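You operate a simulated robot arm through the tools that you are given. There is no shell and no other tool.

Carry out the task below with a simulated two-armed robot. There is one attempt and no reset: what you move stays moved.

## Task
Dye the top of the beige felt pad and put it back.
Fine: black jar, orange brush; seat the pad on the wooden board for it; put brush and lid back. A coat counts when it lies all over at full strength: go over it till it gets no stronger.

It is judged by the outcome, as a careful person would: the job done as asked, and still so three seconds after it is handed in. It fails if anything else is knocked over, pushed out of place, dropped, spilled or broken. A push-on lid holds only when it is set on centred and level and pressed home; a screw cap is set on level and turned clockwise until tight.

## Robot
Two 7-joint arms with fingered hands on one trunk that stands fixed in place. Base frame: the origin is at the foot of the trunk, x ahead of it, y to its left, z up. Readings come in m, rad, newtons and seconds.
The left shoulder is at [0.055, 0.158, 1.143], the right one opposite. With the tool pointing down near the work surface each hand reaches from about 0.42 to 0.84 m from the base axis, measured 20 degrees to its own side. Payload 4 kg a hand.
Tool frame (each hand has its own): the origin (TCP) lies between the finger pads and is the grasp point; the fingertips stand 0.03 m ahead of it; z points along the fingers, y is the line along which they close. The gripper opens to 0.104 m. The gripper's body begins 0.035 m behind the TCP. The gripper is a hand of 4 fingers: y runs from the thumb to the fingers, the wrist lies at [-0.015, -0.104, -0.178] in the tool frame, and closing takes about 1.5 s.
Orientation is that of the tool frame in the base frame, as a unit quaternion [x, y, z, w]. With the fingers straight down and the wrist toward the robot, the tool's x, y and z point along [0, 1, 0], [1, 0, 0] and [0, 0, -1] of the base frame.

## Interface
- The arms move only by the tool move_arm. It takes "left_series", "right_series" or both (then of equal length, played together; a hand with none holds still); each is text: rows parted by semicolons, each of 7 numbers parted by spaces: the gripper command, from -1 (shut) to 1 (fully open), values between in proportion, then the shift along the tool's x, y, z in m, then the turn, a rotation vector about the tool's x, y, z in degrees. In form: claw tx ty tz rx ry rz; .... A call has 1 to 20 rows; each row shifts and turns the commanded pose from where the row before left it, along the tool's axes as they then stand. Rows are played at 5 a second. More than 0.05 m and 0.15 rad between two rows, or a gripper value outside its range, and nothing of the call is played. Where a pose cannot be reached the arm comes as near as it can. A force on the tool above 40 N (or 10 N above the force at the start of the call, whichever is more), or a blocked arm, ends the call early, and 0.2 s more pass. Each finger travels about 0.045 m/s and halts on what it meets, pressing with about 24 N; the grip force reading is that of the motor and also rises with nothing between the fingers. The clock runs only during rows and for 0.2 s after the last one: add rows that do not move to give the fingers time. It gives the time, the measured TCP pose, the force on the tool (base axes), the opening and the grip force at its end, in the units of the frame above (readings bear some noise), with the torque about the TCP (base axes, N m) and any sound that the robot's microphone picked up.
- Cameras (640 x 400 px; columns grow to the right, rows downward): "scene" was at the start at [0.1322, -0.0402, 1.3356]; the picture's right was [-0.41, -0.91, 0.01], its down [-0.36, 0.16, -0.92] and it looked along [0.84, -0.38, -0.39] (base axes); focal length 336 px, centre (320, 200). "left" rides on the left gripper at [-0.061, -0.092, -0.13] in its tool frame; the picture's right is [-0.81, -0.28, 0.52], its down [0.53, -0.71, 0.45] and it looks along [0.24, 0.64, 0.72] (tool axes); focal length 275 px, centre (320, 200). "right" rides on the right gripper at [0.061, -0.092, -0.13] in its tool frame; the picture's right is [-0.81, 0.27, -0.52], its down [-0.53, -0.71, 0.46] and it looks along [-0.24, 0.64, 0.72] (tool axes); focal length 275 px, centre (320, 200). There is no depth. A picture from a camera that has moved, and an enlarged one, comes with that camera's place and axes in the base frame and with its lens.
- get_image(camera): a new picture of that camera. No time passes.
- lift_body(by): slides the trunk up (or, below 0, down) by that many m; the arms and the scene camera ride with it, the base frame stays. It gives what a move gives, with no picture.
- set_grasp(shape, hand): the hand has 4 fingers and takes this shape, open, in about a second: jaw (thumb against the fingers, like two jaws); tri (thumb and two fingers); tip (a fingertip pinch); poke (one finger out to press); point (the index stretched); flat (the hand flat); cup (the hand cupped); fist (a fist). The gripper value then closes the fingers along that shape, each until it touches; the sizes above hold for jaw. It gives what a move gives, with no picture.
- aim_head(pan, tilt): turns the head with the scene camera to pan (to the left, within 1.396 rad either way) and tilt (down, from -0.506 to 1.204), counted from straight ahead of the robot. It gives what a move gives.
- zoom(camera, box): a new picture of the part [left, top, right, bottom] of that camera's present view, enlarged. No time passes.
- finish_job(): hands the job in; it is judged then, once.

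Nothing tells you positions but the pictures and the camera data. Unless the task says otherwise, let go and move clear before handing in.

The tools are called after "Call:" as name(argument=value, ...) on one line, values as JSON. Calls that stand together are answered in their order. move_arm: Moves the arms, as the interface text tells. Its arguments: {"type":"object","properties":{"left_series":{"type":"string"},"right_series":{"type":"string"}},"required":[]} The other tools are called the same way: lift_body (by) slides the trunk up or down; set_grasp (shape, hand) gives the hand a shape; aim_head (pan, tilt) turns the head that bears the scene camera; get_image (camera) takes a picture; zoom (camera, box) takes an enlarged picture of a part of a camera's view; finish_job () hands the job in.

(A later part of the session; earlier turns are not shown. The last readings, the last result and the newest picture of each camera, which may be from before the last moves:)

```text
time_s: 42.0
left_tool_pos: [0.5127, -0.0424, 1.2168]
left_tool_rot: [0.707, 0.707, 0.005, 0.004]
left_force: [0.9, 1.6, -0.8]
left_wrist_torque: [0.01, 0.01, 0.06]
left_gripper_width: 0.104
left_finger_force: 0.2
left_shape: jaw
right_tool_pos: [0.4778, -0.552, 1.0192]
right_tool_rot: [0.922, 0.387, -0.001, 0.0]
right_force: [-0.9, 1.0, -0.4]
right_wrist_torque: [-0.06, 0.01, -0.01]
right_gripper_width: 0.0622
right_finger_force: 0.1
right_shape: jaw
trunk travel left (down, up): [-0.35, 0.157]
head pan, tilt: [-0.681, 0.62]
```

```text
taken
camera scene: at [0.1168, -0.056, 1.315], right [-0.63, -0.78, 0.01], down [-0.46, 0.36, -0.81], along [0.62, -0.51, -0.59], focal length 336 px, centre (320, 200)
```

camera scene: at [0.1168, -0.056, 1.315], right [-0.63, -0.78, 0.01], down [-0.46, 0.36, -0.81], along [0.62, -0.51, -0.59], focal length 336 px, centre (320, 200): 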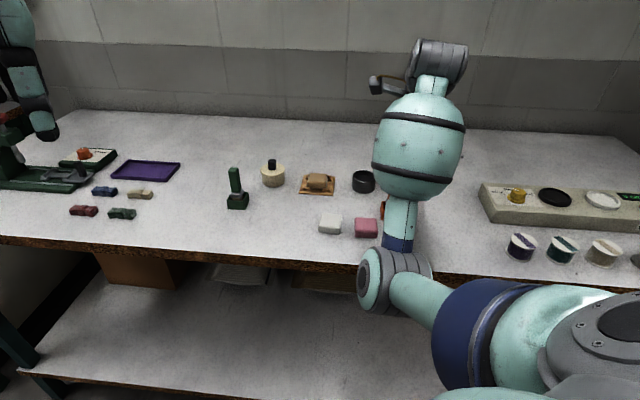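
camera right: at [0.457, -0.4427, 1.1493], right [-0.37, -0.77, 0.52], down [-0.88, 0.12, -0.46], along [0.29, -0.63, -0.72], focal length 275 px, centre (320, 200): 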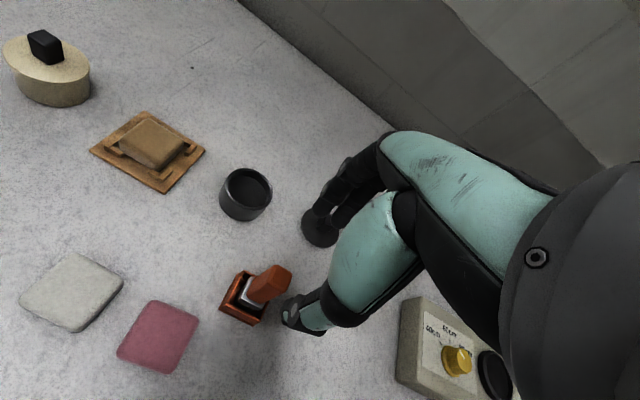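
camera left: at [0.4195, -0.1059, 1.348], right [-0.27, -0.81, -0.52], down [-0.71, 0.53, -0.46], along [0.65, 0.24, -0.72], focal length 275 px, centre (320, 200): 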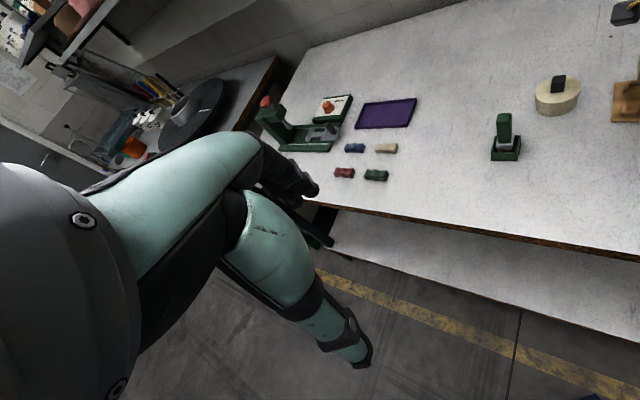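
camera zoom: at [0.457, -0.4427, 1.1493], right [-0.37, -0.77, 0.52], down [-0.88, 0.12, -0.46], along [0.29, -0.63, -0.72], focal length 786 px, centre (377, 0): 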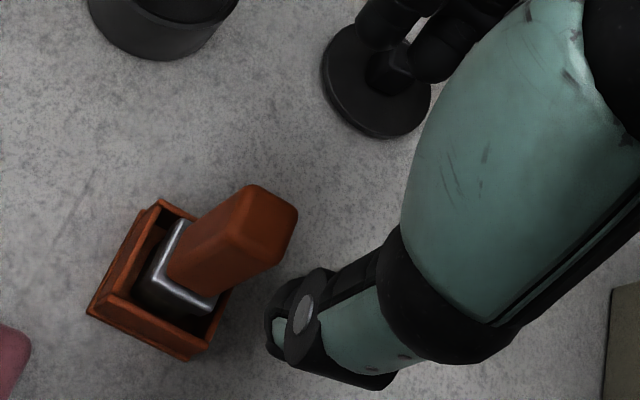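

Handle is at about (−3.6,+0.7) mm in the tool frame. Centring on it and descending to grip the upper handle.

Call:
move_arm(right_series="0.2 -0.0035 0.0007 0.02 0 0 0; 0.2 0 0 0.025 0 0 0; 0.2 0 0 0.025 0 0 0; 0.2 0 0 0.015 0 0 0; 0.2 0 0 0 0 0 0; 0.2 0 0 0 0 0 0")

Call:
zoom(camera="right", box=[220, 180, 380, 320])

Call:
zoom(camera="scene", box=[350, 150, 446, 230])

```text
time_s: 43.4
left_tool_pos: [0.5128, -0.0429, 1.2173]
left_tool_rot: [0.707, 0.707, 0.004, 0.004]
left_force: [-0.1, 0.4, 0.8]
left_wrist_torque: [0.0, 0.0, 0.01]
left_gripper_width: 0.1036
left_finger_force: 0.0
left_shape: jaw
right_tool_pos: [0.4731, -0.5545, 0.9325]
right_tool_rot: [0.922, 0.387, 0.0, -0.001]
right_force: [0.0, -0.5, 0.2]
right_wrist_torque: [-0.01, -0.01, 0.01]
right_gripper_width: 0.0621
right_finger_force: 0.0
right_shape: jaw
trunk travel left (down, up): [-0.35, 0.157]
head pan, tilt: [-0.681, 0.62]
```

```text
2.86 times, centred on (300, 250) of right
camera zoom: at [0.4517, -0.4458, 1.0632], right [-0.37, -0.77, 0.52], down [-0.88, 0.12, -0.46], along [0.29, -0.63, -0.72], focal length 786 px, centre (377, 57)
```

zoom: 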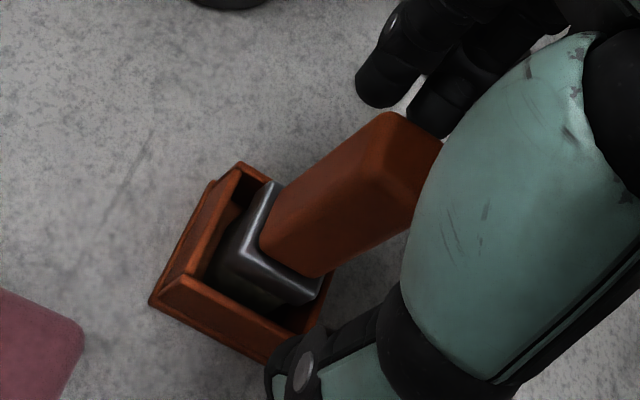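

```text
5.00 times, centred on (398, 190) of scene
camera zoom: at [0.1159, -0.057, 1.315], right [-0.63, -0.78, 0.01], down [-0.46, 0.37, -0.81], along [0.62, -0.51, -0.59], focal length 1682 px, centre (-70, 250)
```

zoom: 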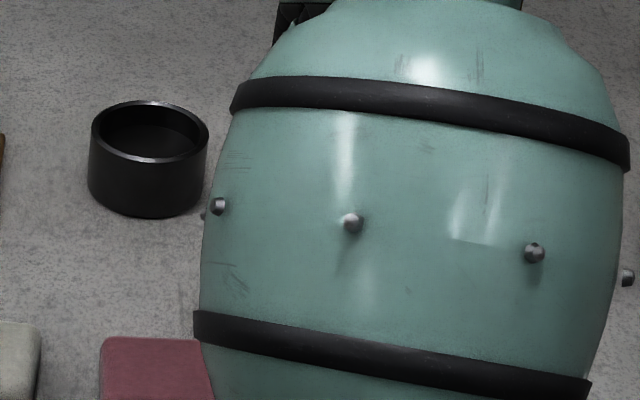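

The handle is centred between thumb and fingers. Lowering ~13 mm more and closing.

Call:
move_arm(right_series="0.2 0 0 0.008 0 0 0; 0.2 0 0 0.005 0 0 0; 0 0 0 0 0 0 0; -0.2 0 0 0 0 0 0; -0.4 0 0 0 0 0 0; -0.6 0 0 0 0 0 0; -1 0 0 0 0 0 0; -1 0 0 0 0 0 0; -1 0 0 0 0 0 0; -1 0 0 0 0 0 0")

Call:
zoom(camera="right", box=[220, 180, 380, 320])

```text
time_s: 45.6
left_tool_pos: [0.5115, -0.0441, 1.2178]
left_tool_rot: [0.707, 0.707, 0.005, 0.004]
left_force: [0.2, 0.9, 0.0]
left_wrist_torque: [0.0, -0.02, -0.01]
left_gripper_width: 0.1038
left_finger_force: 0.0
left_shape: jaw
right_tool_pos: [0.4727, -0.5535, 0.9215]
right_tool_rot: [0.922, 0.387, 0.0, 0.001]
right_force: [0.0, 0.0, -0.1]
right_wrist_torque: [0.01, -0.02, 0.01]
right_gripper_width: 0.0127
right_finger_force: 24.3
right_shape: jaw
trunk travel left (down, up): [-0.35, 0.157]
head pan, tilt: [-0.681, 0.62]
```

```text
2.86 times, centred on (300, 250) of right
camera zoom: at [0.4514, -0.4457, 1.0513], right [-0.37, -0.77, 0.52], down [-0.88, 0.12, -0.46], along [0.29, -0.63, -0.72], focal length 786 px, centre (377, 57)
```

zoom: 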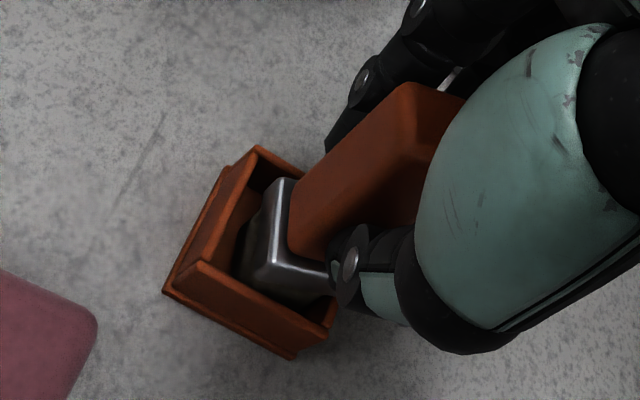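

Gripped (TCP recorded ≈ (0.473,-0.5535,0.9215) for the return). Lifting the brush straight out of its box.

Call:
move_arm(right_series="-1 0 0 -0.01 0 0 0; -1 0 0 -0.015 0 0 0; -1 0 0 -0.02 0 0 0; -1 0 0 -0.02 0 0 0; -1 0 0 -0.02 0 0 0; -1 0 0 0 0 0 0; -1 0 0 0 0 0 0")

Call:
get_image(camera="right")

Call:
zoom(camera="right", box=[220, 180, 380, 320])

Call:
get_image(camera="scene")

```text
time_s: 47.2
left_tool_pos: [0.5116, -0.0424, 1.2182]
left_tool_rot: [0.707, 0.707, 0.005, 0.004]
left_force: [0.5, -0.3, 0.2]
left_wrist_torque: [-0.01, 0.02, -0.01]
left_gripper_width: 0.1039
left_finger_force: 0.1
left_shape: jaw
right_tool_pos: [0.4735, -0.5532, 1.0078]
right_tool_rot: [0.923, 0.386, 0.001, 0.0]
right_force: [-1.5, 0.0, 0.1]
right_wrist_torque: [-0.04, 0.01, 0.0]
right_gripper_width: 0.0129
right_finger_force: 23.8
right_shape: jaw
trunk travel left (down, up): [-0.35, 0.157]
head pan, tilt: [-0.681, 0.62]
```

```text
taken
camera right: at [0.4525, -0.4443, 1.1377], right [-0.37, -0.77, 0.52], down [-0.88, 0.12, -0.46], along [0.29, -0.63, -0.72], focal length 275 px, centre (320, 200)
```

right: 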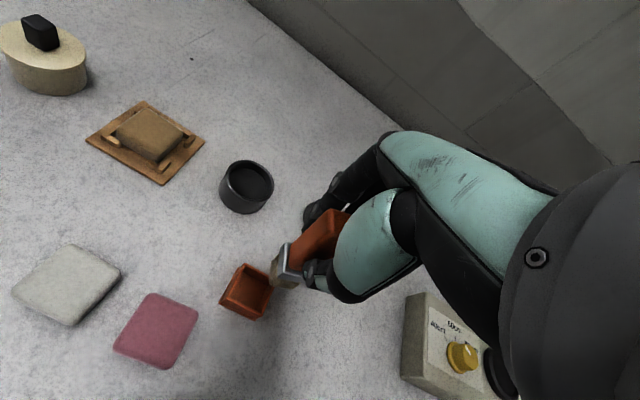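

```text
2.86 times, centred on (300, 250) of right
camera zoom: at [0.4525, -0.4443, 1.1377], right [-0.37, -0.77, 0.52], down [-0.88, 0.12, -0.46], along [0.29, -0.63, -0.72], focal length 786 px, centre (377, 57)
```

zoom: 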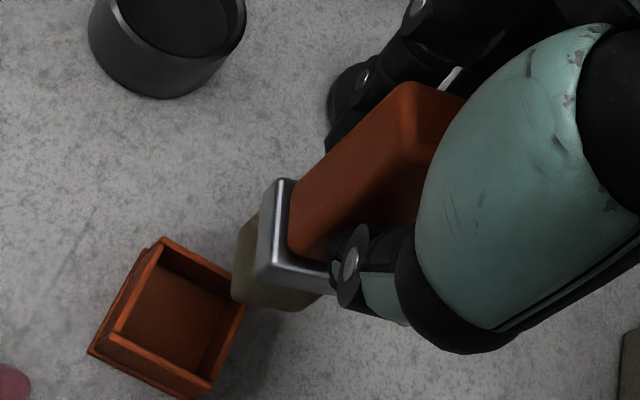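

```text
taken
camera scene: at [0.1161, -0.057, 1.315], right [-0.63, -0.78, 0.01], down [-0.46, 0.37, -0.81], along [0.62, -0.51, -0.59], focal length 336 px, centre (320, 200)
```

scene: 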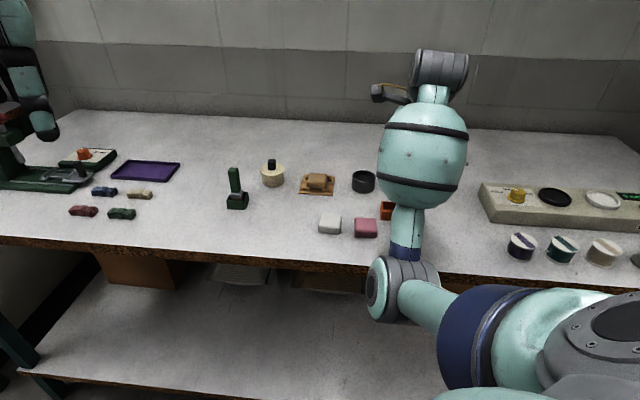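

The brush is out with its cream bristles visible. I'll turn the left hand so its camera gives a side view of the work area (it stays high and clear).

Call:
move_arm(left_series="1 0 0 0 0 0 8.5; 1 0 0 0 0 0 8.5; 1 0 0 0 0 0 8.5; 1 0 0 0 0 0 8.5; 1 0 0 0 0 0 8.5; 1 0 0 0 0 0 8.5; 1 0 0 0 0 0 8.5; 1 0 0 0 0 0 0; 1 0 0 0 0 0 0")

Call:
get_image(camera="left")

```text
time_s: 49.2
left_tool_pos: [0.5127, -0.0436, 1.2165]
left_tool_rot: [0.965, 0.263, 0.006, 0.002]
left_force: [-0.7, 0.9, -0.6]
left_wrist_torque: [-0.02, -0.02, 0.01]
left_gripper_width: 0.1039
left_finger_force: 0.0
left_shape: jaw
right_tool_pos: [0.4743, -0.5525, 1.0082]
right_tool_rot: [0.922, 0.386, 0.0, -0.001]
right_force: [0.2, 0.9, -0.5]
right_wrist_torque: [0.01, 0.0, -0.01]
right_gripper_width: 0.0127
right_finger_force: 23.5
right_shape: jaw
trunk travel left (down, up): [-0.35, 0.157]
head pan, tilt: [-0.681, 0.62]
```

```text
taken
camera left: at [0.4121, 0.004, 1.3479], right [-0.83, -0.17, -0.53], down [0.1, 0.89, -0.45], along [0.55, -0.43, -0.72], focal length 275 px, centre (320, 200)
```

left: 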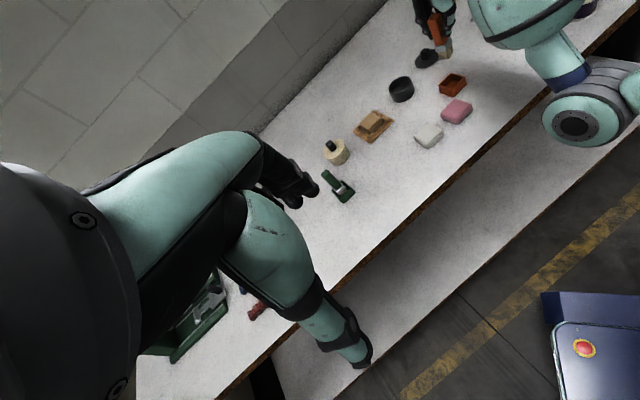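

Call:
zoom(camera="left", box=[400, 0, 480, 75])

Call:
zoom(camera="left", box=[340, 60, 436, 150])

```text
5.33 times, centred on (440, 38) of left
camera zoom: at [0.4121, 0.004, 1.3479], right [-0.83, -0.17, -0.53], down [0.1, 0.89, -0.45], along [0.55, -0.43, -0.72], focal length 1468 px, centre (-320, 1067)
```

zoom: 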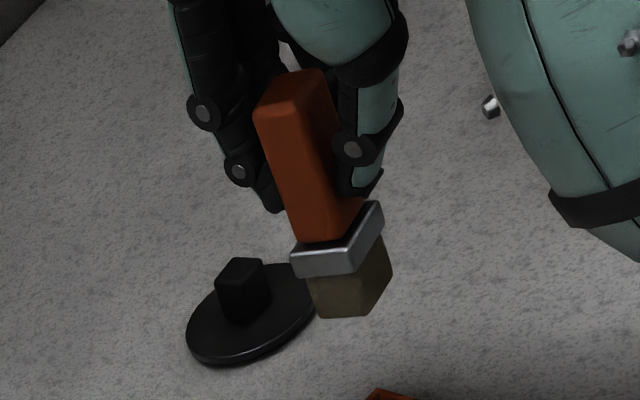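

```text
4.44 times, centred on (388, 105) of left
camera zoom: at [0.4121, 0.004, 1.3479], right [-0.83, -0.17, -0.53], down [0.1, 0.89, -0.45], along [0.55, -0.43, -0.72], focal length 1224 px, centre (18, 622)
```

zoom: 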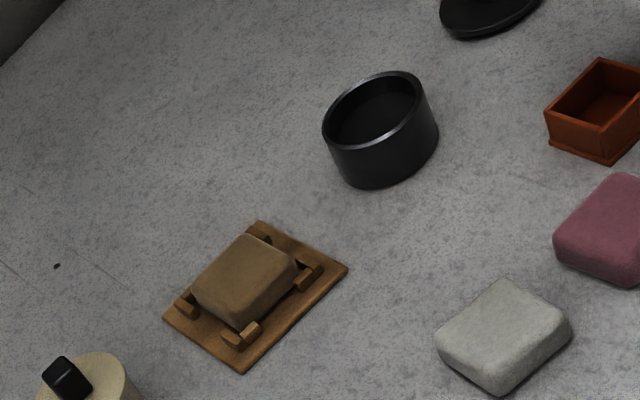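

From the left camera the brush hangs nearly vertical, with the bristle tip ≈ 70 mm below the grasp point and about 22 mm square. Moving over the jar.

Call:
move_arm(right_series="-1 0.02 0.0359 0 0 0 0; -1 0.02 0.0359 0 0 0 0; -1 0.0198 0.0359 0 0 0 0; -1 0 0 0.015 0 0 0; -1 0 0 0 0 0 0; -1 0 0 0 0 0 0")

Call:
zoom(camera="left", box=[350, 20, 446, 110])

Call:
zoom(camera="right", box=[200, 200, 360, 330])

```text
time_s: 50.6
left_tool_pos: [0.5116, -0.0425, 1.2176]
left_tool_rot: [0.965, 0.264, 0.005, 0.002]
left_force: [0.8, 0.1, 0.3]
left_wrist_torque: [-0.01, -0.01, -0.03]
left_gripper_width: 0.1041
left_finger_force: 0.0
left_shape: jaw
right_tool_pos: [0.5939, -0.5878, 0.9918]
right_tool_rot: [0.922, 0.387, 0.0, 0.0]
right_force: [0.1, -0.6, -0.4]
right_wrist_torque: [-0.01, -0.03, -0.04]
right_gripper_width: 0.0127
right_finger_force: 24.3
right_shape: jaw
trunk travel left (down, up): [-0.35, 0.157]
head pan, tilt: [-0.681, 0.62]
```

```text
4.44 times, centred on (398, 65) of left
camera zoom: at [0.4122, 0.0036, 1.3479], right [-0.83, -0.17, -0.53], down [0.1, 0.89, -0.45], along [0.55, -0.43, -0.72], focal length 1224 px, centre (-27, 800)
```

zoom: 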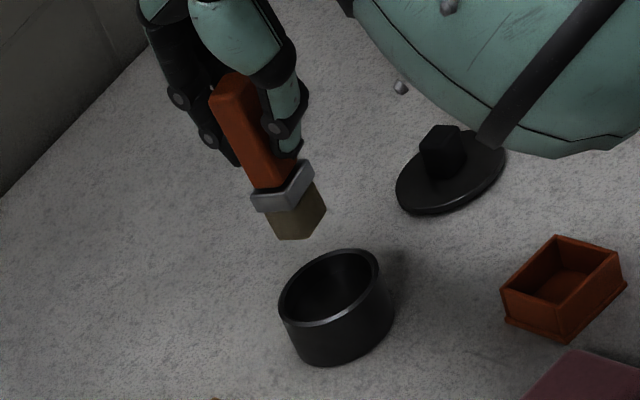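

```text
3.08 times, centred on (280, 265) of right
camera zoom: at [0.572, -0.4792, 1.1221], right [-0.37, -0.77, 0.52], down [-0.88, 0.12, -0.46], along [0.29, -0.63, -0.72], focal length 847 px, centre (443, 0)
```

zoom: 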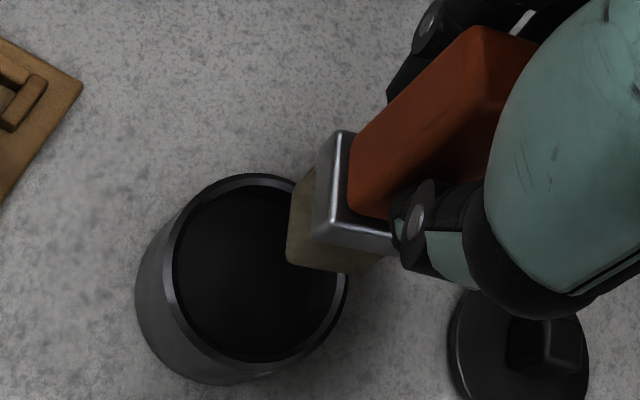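

Tip is within 4 mm of the jar's centre. Shifting slightly and dipping the bristles into the dye.

Call:
move_arm(right_series="-1 -0.0005 -0.003 0.01 0 0 0; -1 0 0 0.02 0 0 0; -1 0 0 0.02 0 0 0; -1 0 0 0.01 0 0 0; -1 0 0 0.006 0 0 0; -1 0 0 0 0 0 0; -1 0 0 0 0 0 0")

Call:
zoom(camera="left", box=[350, 20, 446, 110])

Call:
zoom(camera="right", box=[200, 180, 360, 310])

```text
time_s: 52.2
left_tool_pos: [0.5084, -0.0393, 1.2192]
left_tool_rot: [0.965, 0.263, 0.008, 0.003]
left_force: [0.2, -0.2, 0.5]
left_wrist_torque: [-0.02, 0.0, -0.01]
left_gripper_width: 0.1038
left_finger_force: 0.0
left_shape: jaw
right_tool_pos: [0.5891, -0.5857, 0.9344]
right_tool_rot: [0.923, 0.384, 0.004, 0.005]
right_force: [-3.3, -3.7, 36.2]
right_wrist_torque: [-0.19, -0.09, -0.07]
right_gripper_width: 0.0146
right_finger_force: 23.8
right_shape: jaw
trunk travel left (down, up): [-0.35, 0.157]
head pan, tilt: [-0.681, 0.62]
```

```text
4.44 times, centred on (398, 65) of left
camera zoom: at [0.4073, 0.0072, 1.3496], right [-0.83, -0.18, -0.53], down [0.1, 0.88, -0.46], along [0.55, -0.43, -0.72], focal length 1224 px, centre (-27, 800)
```

zoom: 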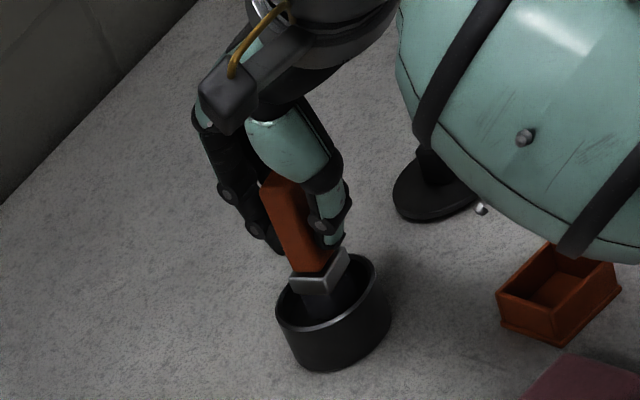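

```text
3.08 times, centred on (280, 245) of right
camera zoom: at [0.5655, -0.4754, 1.0639], right [-0.38, -0.77, 0.52], down [-0.88, 0.12, -0.47], along [0.3, -0.63, -0.72], focal length 847 px, centre (443, 62)
```

zoom: 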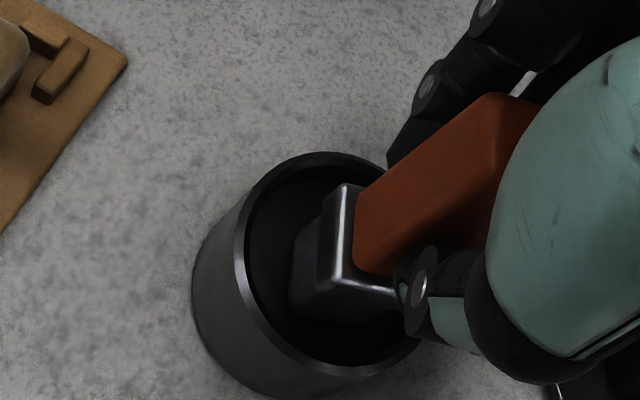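

The bristles hit the jar's inner floor with ~36 N, so the dye layer is shallow. Backing up right away and inspecting brush and jar.

Call:
move_arm(right_series="-1 0 0 -0.01 0 0 0; -1 0 0 -0.015 0 0 0; -1 0 0 -0.02 0 0 0; -1 0 0 -0.02 0 0 0; -1 0 0 0 0 0 0; -1 0 0 0 0 0 0")

Call:
zoom(camera="left", box=[350, 20, 446, 110])

Call:
zoom(camera="right", box=[200, 180, 360, 310])

Call:
zoom(camera="scene", box=[270, 140, 430, 240])

```text
time_s: 53.6
left_tool_pos: [0.5125, -0.0426, 1.2173]
left_tool_rot: [0.965, 0.264, 0.006, 0.002]
left_force: [-0.2, -0.2, 0.2]
left_wrist_torque: [0.0, -0.03, 0.0]
left_gripper_width: 0.1041
left_finger_force: 0.0
left_shape: jaw
right_tool_pos: [0.5912, -0.5864, 0.9921]
right_tool_rot: [0.922, 0.387, 0.001, 0.001]
right_force: [0.8, 0.3, -1.1]
right_wrist_torque: [0.0, 0.0, 0.02]
right_gripper_width: 0.0129
right_finger_force: 23.9
right_shape: jaw
trunk travel left (down, up): [-0.35, 0.157]
head pan, tilt: [-0.681, 0.62]
```

```text
4.44 times, centred on (398, 65) of left
camera zoom: at [0.4116, 0.0038, 1.3481], right [-0.83, -0.17, -0.53], down [0.1, 0.89, -0.45], along [0.55, -0.43, -0.72], focal length 1224 px, centre (-27, 800)
```

zoom: 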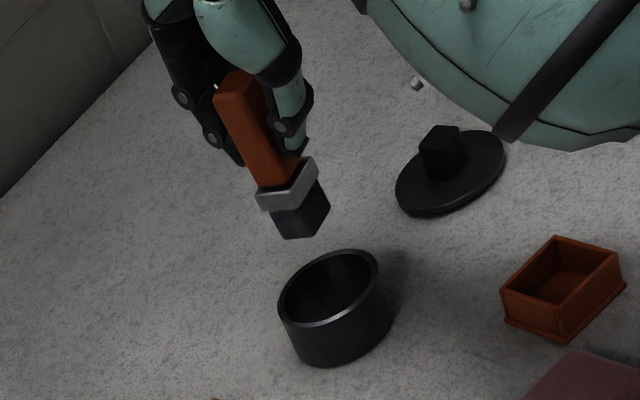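

```text
3.08 times, centred on (280, 245) of right
camera zoom: at [0.569, -0.478, 1.1225], right [-0.37, -0.77, 0.52], down [-0.88, 0.12, -0.46], along [0.29, -0.63, -0.72], focal length 847 px, centre (443, 62)
```

zoom: 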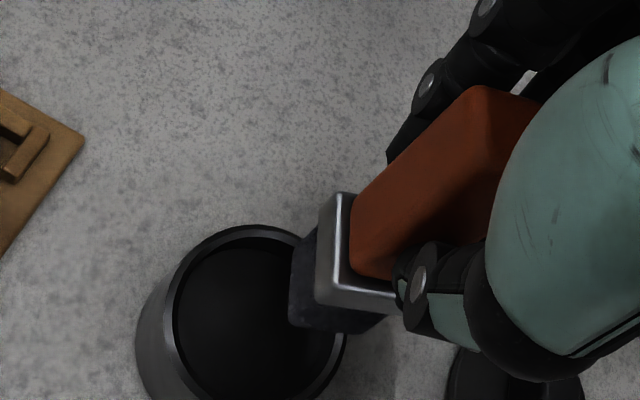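

```text
4.00 times, centred on (350, 190) of scene
camera zoom: at [0.1158, -0.0569, 1.315], right [-0.63, -0.78, 0.01], down [-0.46, 0.37, -0.81], along [0.62, -0.51, -0.59], focal length 1346 px, centre (200, 240)
```

zoom: 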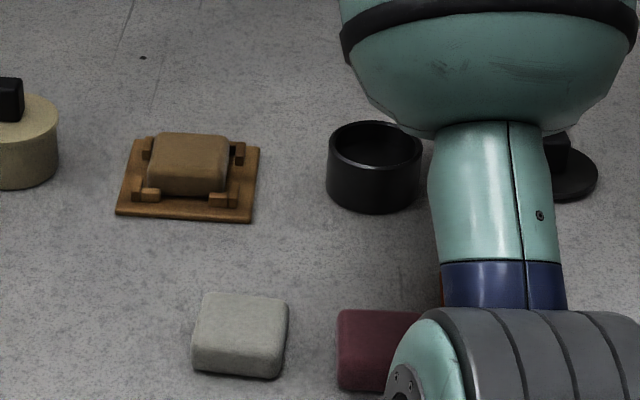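

Bristles are evenly dyed, jar undisturbed, brush hasn't slipped. Moving over the pad on the board.

Call:
move_arm(right_series="-1 0.0386 -0.0021 0 0 0 0; -1 0.0386 -0.0021 0 0 0 0; -1 0.0386 -0.0021 0 0 0 0; -1 0 0 0.02 0 0 0; -1 0 0 0 0 0 0; -1 0 0 0 0 0 0")

Call:
zoom(camera="left", box=[330, 60, 426, 150])

Call:
zoom(camera="right", box=[200, 180, 360, 310])

Call:
zoom(camera="scene", box=[270, 140, 366, 200])

```text
time_s: 55.0
left_tool_pos: [0.5115, -0.0425, 1.2177]
left_tool_rot: [0.965, 0.263, 0.006, 0.002]
left_force: [0.6, -0.4, -0.4]
left_wrist_torque: [0.0, 0.01, -0.01]
left_gripper_width: 0.1039
left_finger_force: 0.0
left_shape: jaw
right_tool_pos: [0.6699, -0.5002, 0.9729]
right_tool_rot: [0.922, 0.386, 0.001, 0.0]
right_force: [-0.4, 0.7, 0.3]
right_wrist_torque: [0.0, 0.02, 0.02]
right_gripper_width: 0.0134
right_finger_force: 23.5
right_shape: jaw
trunk travel left (down, up): [-0.35, 0.157]
head pan, tilt: [-0.681, 0.62]
```

```text
4.44 times, centred on (378, 105) of left
camera zoom: at [0.4122, 0.0038, 1.3479], right [-0.83, -0.17, -0.53], down [0.1, 0.89, -0.45], along [0.55, -0.43, -0.72], focal length 1224 px, centre (62, 622)
```

zoom: 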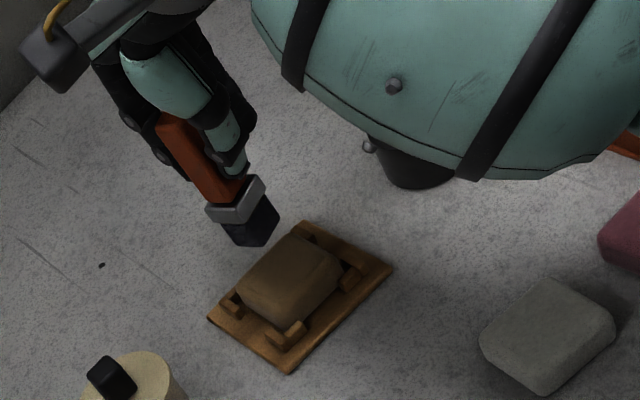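

```text
3.08 times, centred on (280, 245) of right
camera zoom: at [0.6489, -0.3909, 1.1027], right [-0.37, -0.77, 0.52], down [-0.88, 0.12, -0.46], along [0.29, -0.63, -0.72], focal length 847 px, centre (443, 62)
```

zoom: 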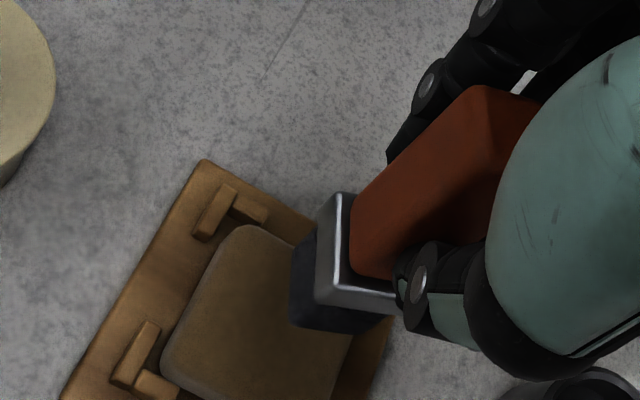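

```text
6.67 times, centred on (318, 170) of scene
camera zoom: at [0.1165, -0.0569, 1.315], right [-0.63, -0.78, 0.01], down [-0.46, 0.37, -0.81], along [0.62, -0.51, -0.59], focal length 2243 px, centre (333, 400)
```

zoom: 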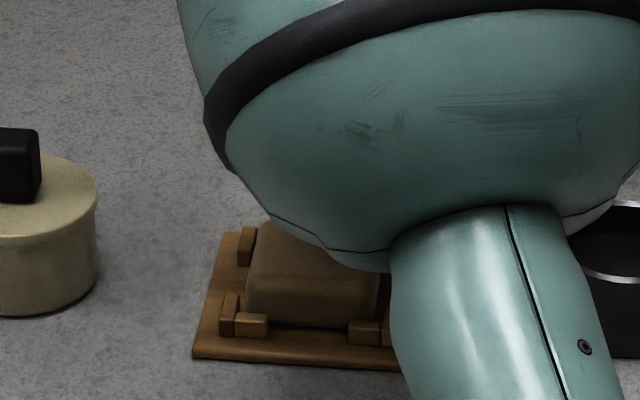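

Pad centre is about 5 mm toward −y of the tip. Shifting and descending slowly to find contact.

Call:
move_arm(right_series="-1 0 -0.005 0.01 0 0 0; -1 0 0 0.01 0 0 0; -1 0 0 0.006 0 0 0; -1 0 0 0 0 0 0; -1 0 0 0 0 0 0")

Call:
zoom(camera="left", box=[330, 60, 426, 150])

Call:
zoom(camera="right", box=[220, 180, 348, 280])

```text
time_s: 56.2
left_tool_pos: [0.5129, -0.0435, 1.2179]
left_tool_rot: [0.965, 0.263, 0.006, 0.001]
left_force: [0.3, 0.7, -0.9]
left_wrist_torque: [-0.01, -0.01, -0.01]
left_gripper_width: 0.104
left_finger_force: 0.0
left_shape: jaw
right_tool_pos: [0.6664, -0.4962, 0.9448]
right_tool_rot: [0.922, 0.387, -0.001, 0.0]
right_force: [0.5, -0.3, -0.9]
right_wrist_torque: [0.02, -0.04, -0.01]
right_gripper_width: 0.0128
right_finger_force: 23.6
right_shape: jaw
trunk travel left (down, up): [-0.35, 0.157]
head pan, tilt: [-0.681, 0.62]
```

```text
4.44 times, centred on (378, 105) of left
camera zoom: at [0.4121, 0.0036, 1.3479], right [-0.83, -0.17, -0.53], down [0.1, 0.89, -0.45], along [0.55, -0.43, -0.72], focal length 1224 px, centre (62, 622)
```

zoom: 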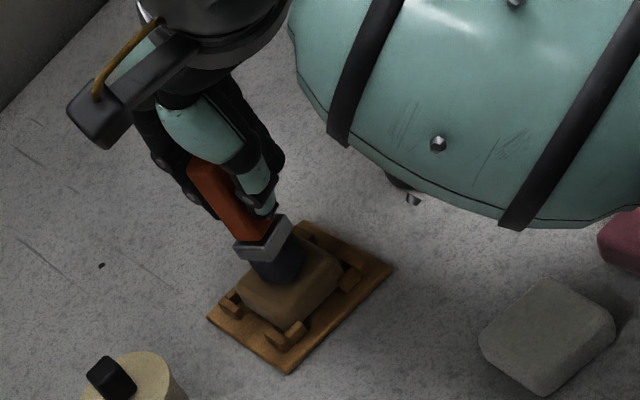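

```text
4.00 times, centred on (284, 230) of right
camera zoom: at [0.6445, -0.3874, 1.0747], right [-0.37, -0.77, 0.52], down [-0.88, 0.12, -0.46], along [0.29, -0.63, -0.72], focal length 1101 px, centre (464, 80)
```

zoom: 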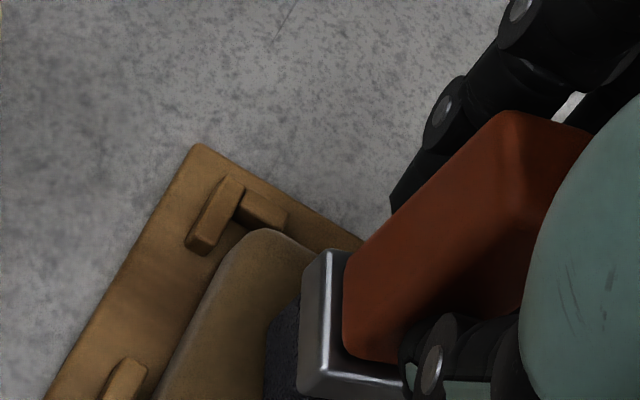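

Call:
move_arm(right_series="-1 0 0 0.002 0 0 0; -1 0 0 0.002 0 0 0; -1 0 0 0 0 0 0; -1 0 0 0 0 0 0")

```text
time_s: 57.2
left_tool_pos: [0.5119, -0.0415, 1.2171]
left_tool_rot: [0.965, 0.263, 0.006, 0.001]
left_force: [0.5, -0.2, 0.6]
left_wrist_torque: [-0.01, -0.01, 0.01]
left_gripper_width: 0.1039
left_finger_force: 0.0
left_shape: jaw
right_tool_pos: [0.6655, -0.4959, 0.9423]
right_tool_rot: [0.923, 0.386, 0.001, 0.0]
right_force: [-0.5, -1.6, 6.1]
right_wrist_torque: [-0.08, -0.04, -0.04]
right_gripper_width: 0.0127
right_finger_force: 24.2
right_shape: jaw
trunk travel left (down, up): [-0.35, 0.157]
head pan, tilt: [-0.681, 0.62]
```

Contact at TCP z ≈ 0.942 (6 N). Easing slightly and making the first strokes along the centre lane.

Call:
move_arm(right_series="-1 0 0 -0.0007 0 0 0; -1 0 0.006 0 0 0 0; -1 0 0.006 0 0 0 0; -1 0 0.006 0 0 0 0; -1 0 -0.006 0 0 0 0; -1 0 -0.006 0 0 0 0; -1 0 -0.006 0 0 0 0; -1 0 -0.006 0 0 0 0; -1 0 -0.006 0 0 0 0; -1 0 -0.006 0 0 0 0; -1 0 0.006 0 0 0 0; -1 0 0.006 0 0 0 0; -1 0 0.006 0 0 0 0; -1 0 0 0 0 0 0")

Call:
zoom(camera="left", box=[330, 60, 426, 150])

Call:
zoom(camera="right", box=[220, 180, 348, 280])

```text
time_s: 60.2
left_tool_pos: [0.5106, -0.042, 1.2188]
left_tool_rot: [0.965, 0.263, 0.007, 0.002]
left_force: [0.1, 0.0, -0.7]
left_wrist_torque: [0.0, 0.02, 0.02]
left_gripper_width: 0.1037
left_finger_force: 0.1
left_shape: jaw
right_tool_pos: [0.6629, -0.4961, 0.9429]
right_tool_rot: [0.922, 0.386, 0.001, 0.001]
right_force: [-4.2, 4.2, 11.5]
right_wrist_torque: [0.22, 0.31, 0.02]
right_gripper_width: 0.0136
right_finger_force: 24.0
right_shape: jaw
trunk travel left (down, up): [-0.35, 0.157]
head pan, tilt: [-0.681, 0.62]
```

```text
4.44 times, centred on (378, 105) of left
camera zoom: at [0.4101, 0.0055, 1.3486], right [-0.83, -0.17, -0.53], down [0.1, 0.88, -0.45], along [0.55, -0.43, -0.72], focal length 1224 px, centre (62, 622)
```

zoom: 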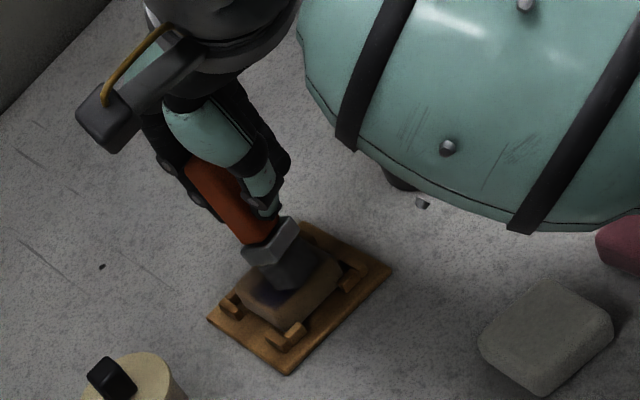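

```text
4.00 times, centred on (284, 230) of right
camera zoom: at [0.6413, -0.3864, 1.0729], right [-0.37, -0.77, 0.52], down [-0.88, 0.12, -0.46], along [0.29, -0.63, -0.72], focal length 1101 px, centre (464, 80)
```

zoom: 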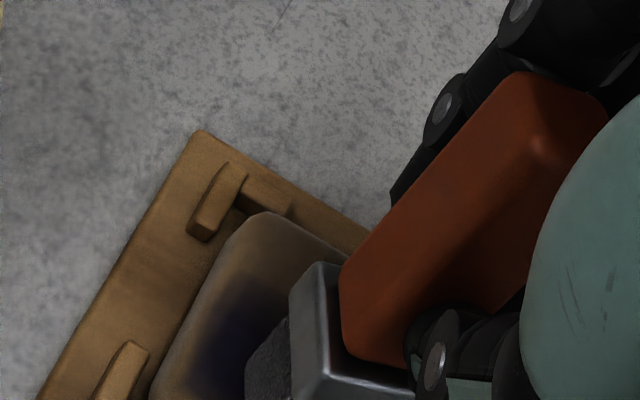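

Dye is transferring (dark patch), but force rose to 11 N. Lifting off to inspect the coat and brush pose.

Call:
move_arm(right_series="-1 0 0 -0.005 0 0 0; -1 0 0 -0.02 0 0 0; -1 0 0 -0.02 0 0 0; -1 0 0 0 0 0 0; -1 0 0 0 0 0 0")

Call:
zoom(camera="left", box=[330, 60, 426, 150])

Call:
zoom(camera="right", box=[200, 180, 360, 310])

Call:
zoom(camera="left", box=[356, 95, 396, 130])

```text
time_s: 61.4
left_tool_pos: [0.5119, -0.0435, 1.2181]
left_tool_rot: [0.965, 0.264, 0.006, 0.001]
left_force: [-0.9, 0.6, 0.1]
left_wrist_torque: [0.01, 0.0, 0.02]
left_gripper_width: 0.1038
left_finger_force: 0.0
left_shape: jaw
right_tool_pos: [0.664, -0.498, 0.986]
right_tool_rot: [0.922, 0.387, 0.0, 0.0]
right_force: [-0.7, 0.0, -0.1]
right_wrist_torque: [0.0, 0.03, 0.03]
right_gripper_width: 0.0128
right_finger_force: 24.1
right_shape: jaw
trunk travel left (down, up): [-0.35, 0.157]
head pan, tilt: [-0.681, 0.62]
```

```text
4.44 times, centred on (378, 105) of left
camera zoom: at [0.4116, 0.0039, 1.3481], right [-0.83, -0.17, -0.53], down [0.1, 0.89, -0.45], along [0.55, -0.43, -0.72], focal length 1224 px, centre (62, 622)
```

zoom: 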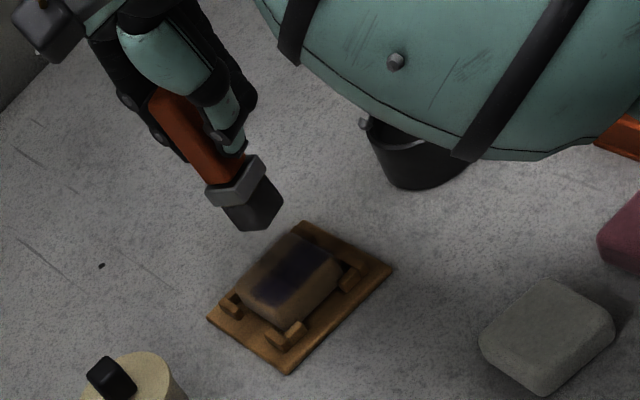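

```text
3.08 times, centred on (280, 245) of right
camera zoom: at [0.642, -0.3888, 1.1164], right [-0.37, -0.77, 0.52], down [-0.88, 0.12, -0.46], along [0.29, -0.63, -0.72], focal length 847 px, centre (443, 62)
```

zoom: 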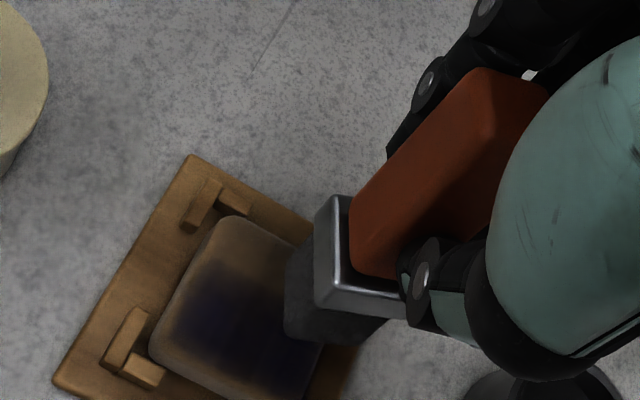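

```text
11.43 times, centred on (376, 112) of left
camera zoom: at [0.4116, 0.0039, 1.3481], right [-0.83, -0.17, -0.53], down [0.1, 0.89, -0.45], along [0.55, -0.43, -0.72], focal length 3146 px, centre (-320, 1200)
```

zoom: 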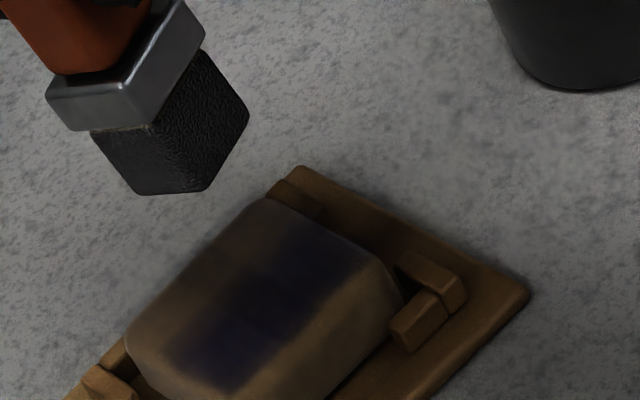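

A navy coat has formed across the pad's middle with lighter margins. I'll go back to the jar for more dye and use that moment to view the pad with the scene camera.

Call:
move_arm(right_series="-1 -0.038 0.0034 0 0 0 0; -1 -0.038 0.0034 0 0 0 0; -1 -0.038 0.0034 0 0 0 0; -1 0 0 0 0 0 0; -1 0 0 0 0 0 0")

Call:
zoom(camera="scene", box=[290, 160, 346, 200])

Call:
zoom(camera="left", box=[350, 95, 398, 140])

Call:
zoom(camera="right", box=[200, 180, 360, 310])

Call:
zoom(camera="left", box=[350, 20, 446, 110])

```text
time_s: 62.6
left_tool_pos: [0.5128, -0.0429, 1.2166]
left_tool_rot: [0.965, 0.264, 0.006, 0.001]
left_force: [-0.7, -0.6, 0.2]
left_wrist_torque: [0.02, 0.02, -0.03]
left_gripper_width: 0.1037
left_finger_force: 0.0
left_shape: jaw
right_tool_pos: [0.5919, -0.5852, 0.9845]
right_tool_rot: [0.922, 0.388, 0.0, 0.0]
right_force: [-0.1, -0.3, 0.6]
right_wrist_torque: [0.02, -0.02, -0.01]
right_gripper_width: 0.0132
right_finger_force: 23.6
right_shape: jaw
trunk travel left (down, up): [-0.35, 0.157]
head pan, tilt: [-0.681, 0.62]
```

```text
10.00 times, centred on (318, 180) of scene
camera zoom: at [0.1162, -0.0571, 1.315], right [-0.63, -0.78, 0.01], down [-0.46, 0.37, -0.81], along [0.62, -0.51, -0.59], focal length 3365 px, centre (340, 400)
```

zoom: 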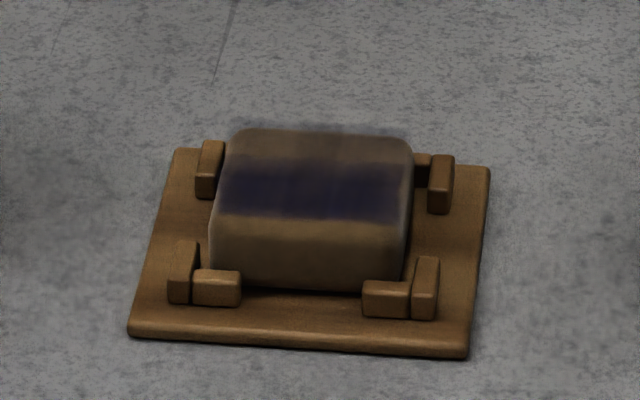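

```text
8.89 times, centred on (374, 118) of left
camera zoom: at [0.4121, 0.0036, 1.3479], right [-0.83, -0.17, -0.53], down [0.1, 0.89, -0.45], along [0.55, -0.43, -0.72], focal length 2447 px, centre (-160, 933)
```

zoom: 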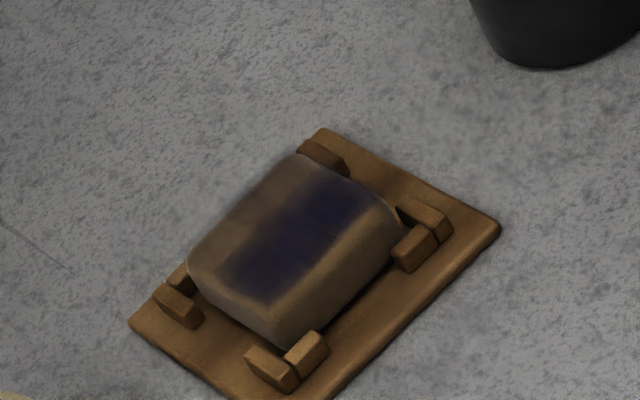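

```text
3.08 times, centred on (280, 245) of right
camera zoom: at [0.5708, -0.4767, 1.1138], right [-0.37, -0.77, 0.52], down [-0.88, 0.12, -0.46], along [0.29, -0.63, -0.72], focal length 847 px, centre (443, 62)
```

zoom: 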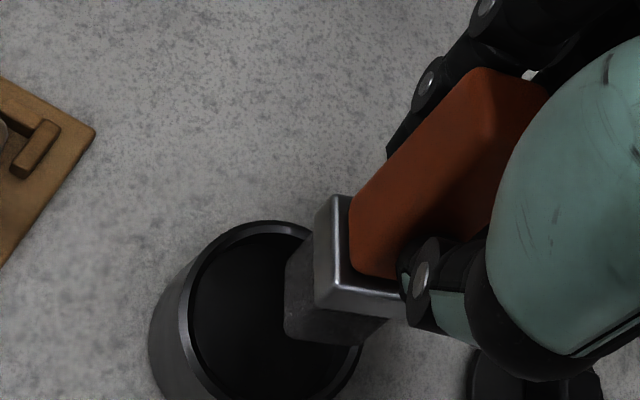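

```text
4.44 times, centred on (398, 65) of left
camera zoom: at [0.4121, 0.0036, 1.3479], right [-0.83, -0.17, -0.53], down [0.1, 0.89, -0.45], along [0.55, -0.43, -0.72], focal length 1224 px, centre (-27, 800)
```

zoom: 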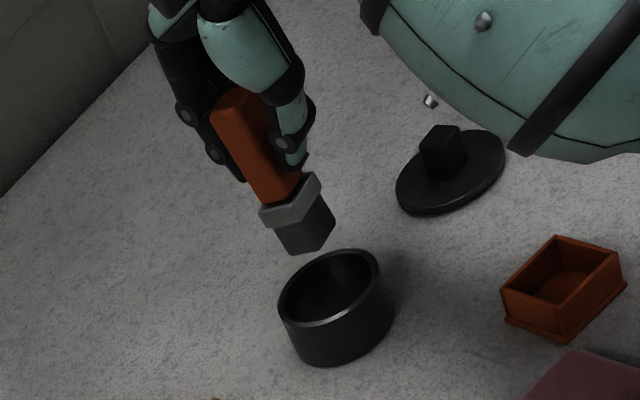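

The coat lies as a band across u; the far and near margins are still bare, and the brush leans slightly from drag. I'll re-dip gently (stopping above the jar floor) and then use lighter pressure.

Call:
move_arm(right_series="-1 0 0 0.015 0 0 0; -1 0 0 0.015 0 0 0; -1 0 0 0.01 0 0 0; -1 0 0 0.004 0 0 0; -1 0 0 0 0 0 0; -1 0 0 0 0 0 0")

Call:
zoom(camera="left", box=[350, 20, 446, 110])

```text
time_s: 64.0
left_tool_pos: [0.5124, -0.044, 1.216]
left_tool_rot: [0.965, 0.263, 0.006, 0.002]
left_force: [-0.1, -0.4, -0.1]
left_wrist_torque: [0.04, -0.01, -0.01]
left_gripper_width: 0.1038
left_finger_force: 0.0
left_shape: jaw
right_tool_pos: [0.5912, -0.5846, 0.9423]
right_tool_rot: [0.922, 0.387, 0.0, 0.001]
right_force: [0.3, 0.1, 0.0]
right_wrist_torque: [0.03, -0.03, 0.0]
right_gripper_width: 0.0132
right_finger_force: 24.3
right_shape: jaw
trunk travel left (down, up): [-0.35, 0.157]
head pan, tilt: [-0.681, 0.62]
```

```text
4.44 times, centred on (398, 65) of left
camera zoom: at [0.4121, 0.0037, 1.3479], right [-0.83, -0.17, -0.53], down [0.1, 0.89, -0.45], along [0.55, -0.43, -0.72], focal length 1224 px, centre (-27, 800)
```

zoom: 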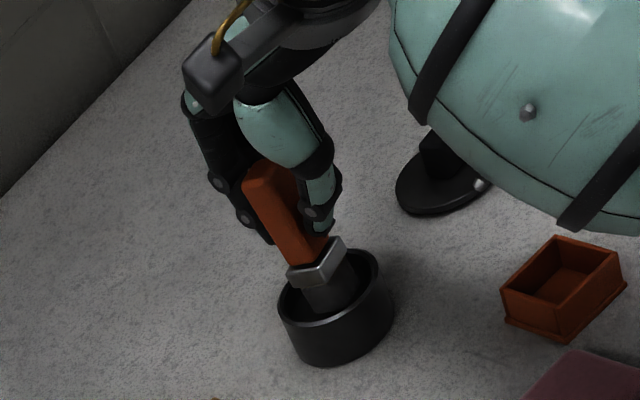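

Call:
move_arm(right_series="-1 0 0 0.003 0 0 0; -1 0 0 0 0 0 0; -1 0 0 0.002 0 0 0; -1 0 0 0 0 0 0; -1 0 0 0 0 0 0")

Call:
zoom(camera="left", box=[380, 60, 428, 105])

```text
time_s: 65.2
left_tool_pos: [0.5113, -0.042, 1.2177]
left_tool_rot: [0.965, 0.262, 0.006, 0.002]
left_force: [-0.1, -0.2, 0.2]
left_wrist_torque: [0.03, -0.01, -0.01]
left_gripper_width: 0.104
left_finger_force: 0.1
left_shape: jaw
right_tool_pos: [0.5921, -0.5839, 0.9376]
right_tool_rot: [0.922, 0.387, 0.001, 0.001]
right_force: [-0.2, 0.2, 3.7]
right_wrist_torque: [-0.01, -0.04, -0.01]
right_gripper_width: 0.0127
right_finger_force: 24.1
right_shape: jaw
trunk travel left (down, up): [-0.35, 0.157]
head pan, tilt: [-0.681, 0.62]
```

```text
8.89 times, centred on (404, 82) of left
camera zoom: at [0.4116, 0.0042, 1.3481], right [-0.83, -0.17, -0.53], down [0.1, 0.89, -0.45], along [0.55, -0.43, -0.72], focal length 2447 px, centre (-427, 1244)
```

zoom: 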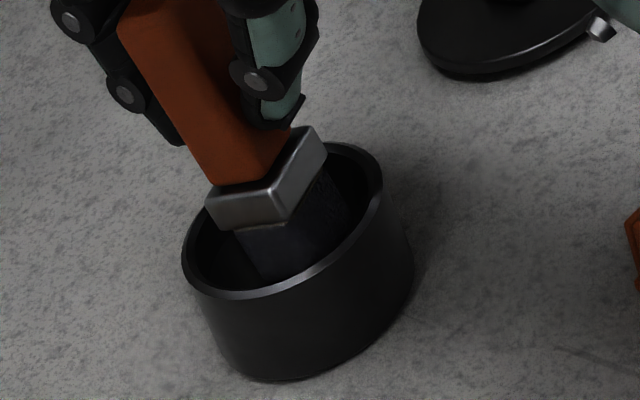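

Loaded again at light contact (3.7 N). Lifting and moving to the pad's far margin for a light touch test.

Call:
move_arm(right_series="-1 0 0 -0.02 0 0 0; -1 0 0 -0.025 0 0 0; -1 0.038 0.0015 0 0 0 0; -1 0.038 0.0015 0 0 0 0; -1 0.038 0.0015 0 0 0 0; -1 0 0 0.02 0 0 0; -1 0 0 0.015 0 0 0; -1 0 0 0 0 0 0; -1 0 0 0 0 0 0")

Call:
zoom(camera="left", box=[350, 90, 398, 135])

Call:
zoom(camera="right", box=[220, 180, 348, 280])

```text
time_s: 67.2
left_tool_pos: [0.5122, -0.0446, 1.2182]
left_tool_rot: [0.965, 0.264, 0.007, 0.001]
left_force: [0.0, 0.0, -0.3]
left_wrist_torque: [-0.01, 0.0, -0.02]
left_gripper_width: 0.1037
left_finger_force: 0.0
left_shape: jaw
right_tool_pos: [0.6748, -0.5058, 0.9476]
right_tool_rot: [0.922, 0.387, 0.001, 0.0]
right_force: [-0.6, 0.6, 0.0]
right_wrist_torque: [0.04, 0.01, -0.02]
right_gripper_width: 0.0132
right_finger_force: 23.9
right_shape: jaw
trunk travel left (down, up): [-0.35, 0.157]
head pan, tilt: [-0.681, 0.62]
```

```text
8.89 times, centred on (374, 112) of left
camera zoom: at [0.4121, 0.0035, 1.3479], right [-0.83, -0.17, -0.53], down [0.1, 0.89, -0.45], along [0.55, -0.43, -0.72], focal length 2447 px, centre (-160, 978)
```

zoom: 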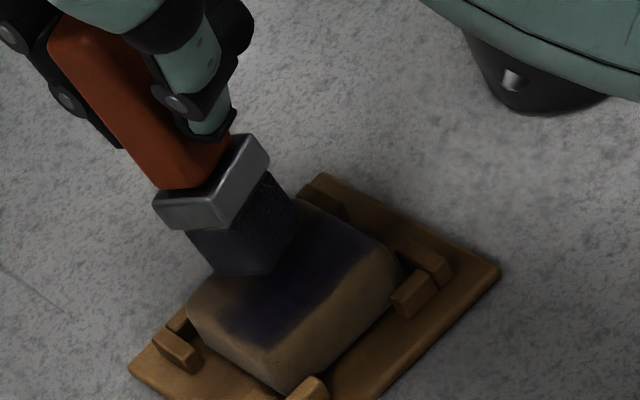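

```text
4.00 times, centred on (284, 230) of right
camera zoom: at [0.6533, -0.3972, 1.0782], right [-0.37, -0.77, 0.52], down [-0.88, 0.12, -0.46], along [0.29, -0.63, -0.72], focal length 1101 px, centre (464, 80)
```

zoom: 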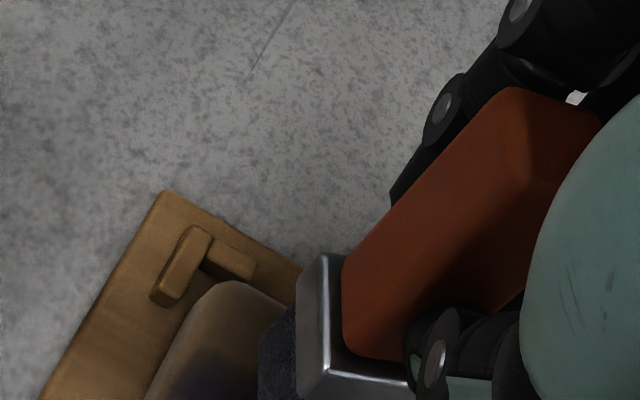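

Call:
move_arm(right_series="-1 0 0 0.003 0 0 0; -1 0 0 0.0015 0 0 0; -1 0 0 0 0 0 0; -1 0 0 0 0 0 0")

Call:
zoom(camera="left", box=[350, 90, 398, 135])

```text
time_s: 68.2
left_tool_pos: [0.5126, -0.0427, 1.2174]
left_tool_rot: [0.965, 0.263, 0.006, 0.0]
left_force: [-0.2, -0.3, 0.1]
left_wrist_torque: [0.01, 0.0, -0.01]
left_gripper_width: 0.1038
left_finger_force: 0.0
left_shape: jaw
right_tool_pos: [0.6739, -0.5051, 0.9431]
right_tool_rot: [0.922, 0.387, 0.0, 0.0]
right_force: [0.2, 0.0, 0.4]
right_wrist_torque: [-0.02, -0.03, 0.0]
right_gripper_width: 0.0126
right_finger_force: 24.5
right_shape: jaw
trunk travel left (down, up): [-0.35, 0.157]
head pan, tilt: [-0.681, 0.62]
```

```text
8.89 times, centred on (374, 112) of left
camera zoom: at [0.4121, 0.0037, 1.3479], right [-0.83, -0.17, -0.53], down [0.1, 0.89, -0.45], along [0.55, -0.43, -0.72], focal length 2447 px, centre (-160, 978)
```

zoom: 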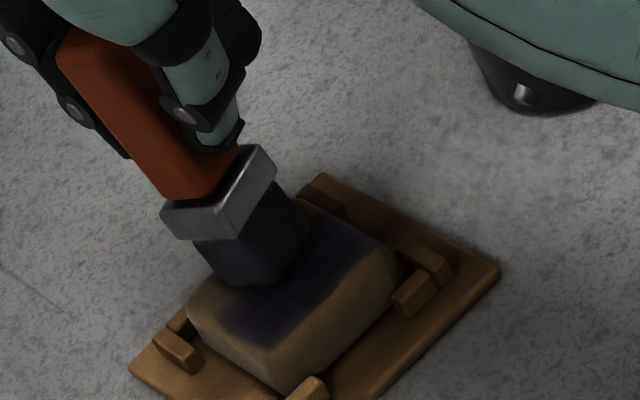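

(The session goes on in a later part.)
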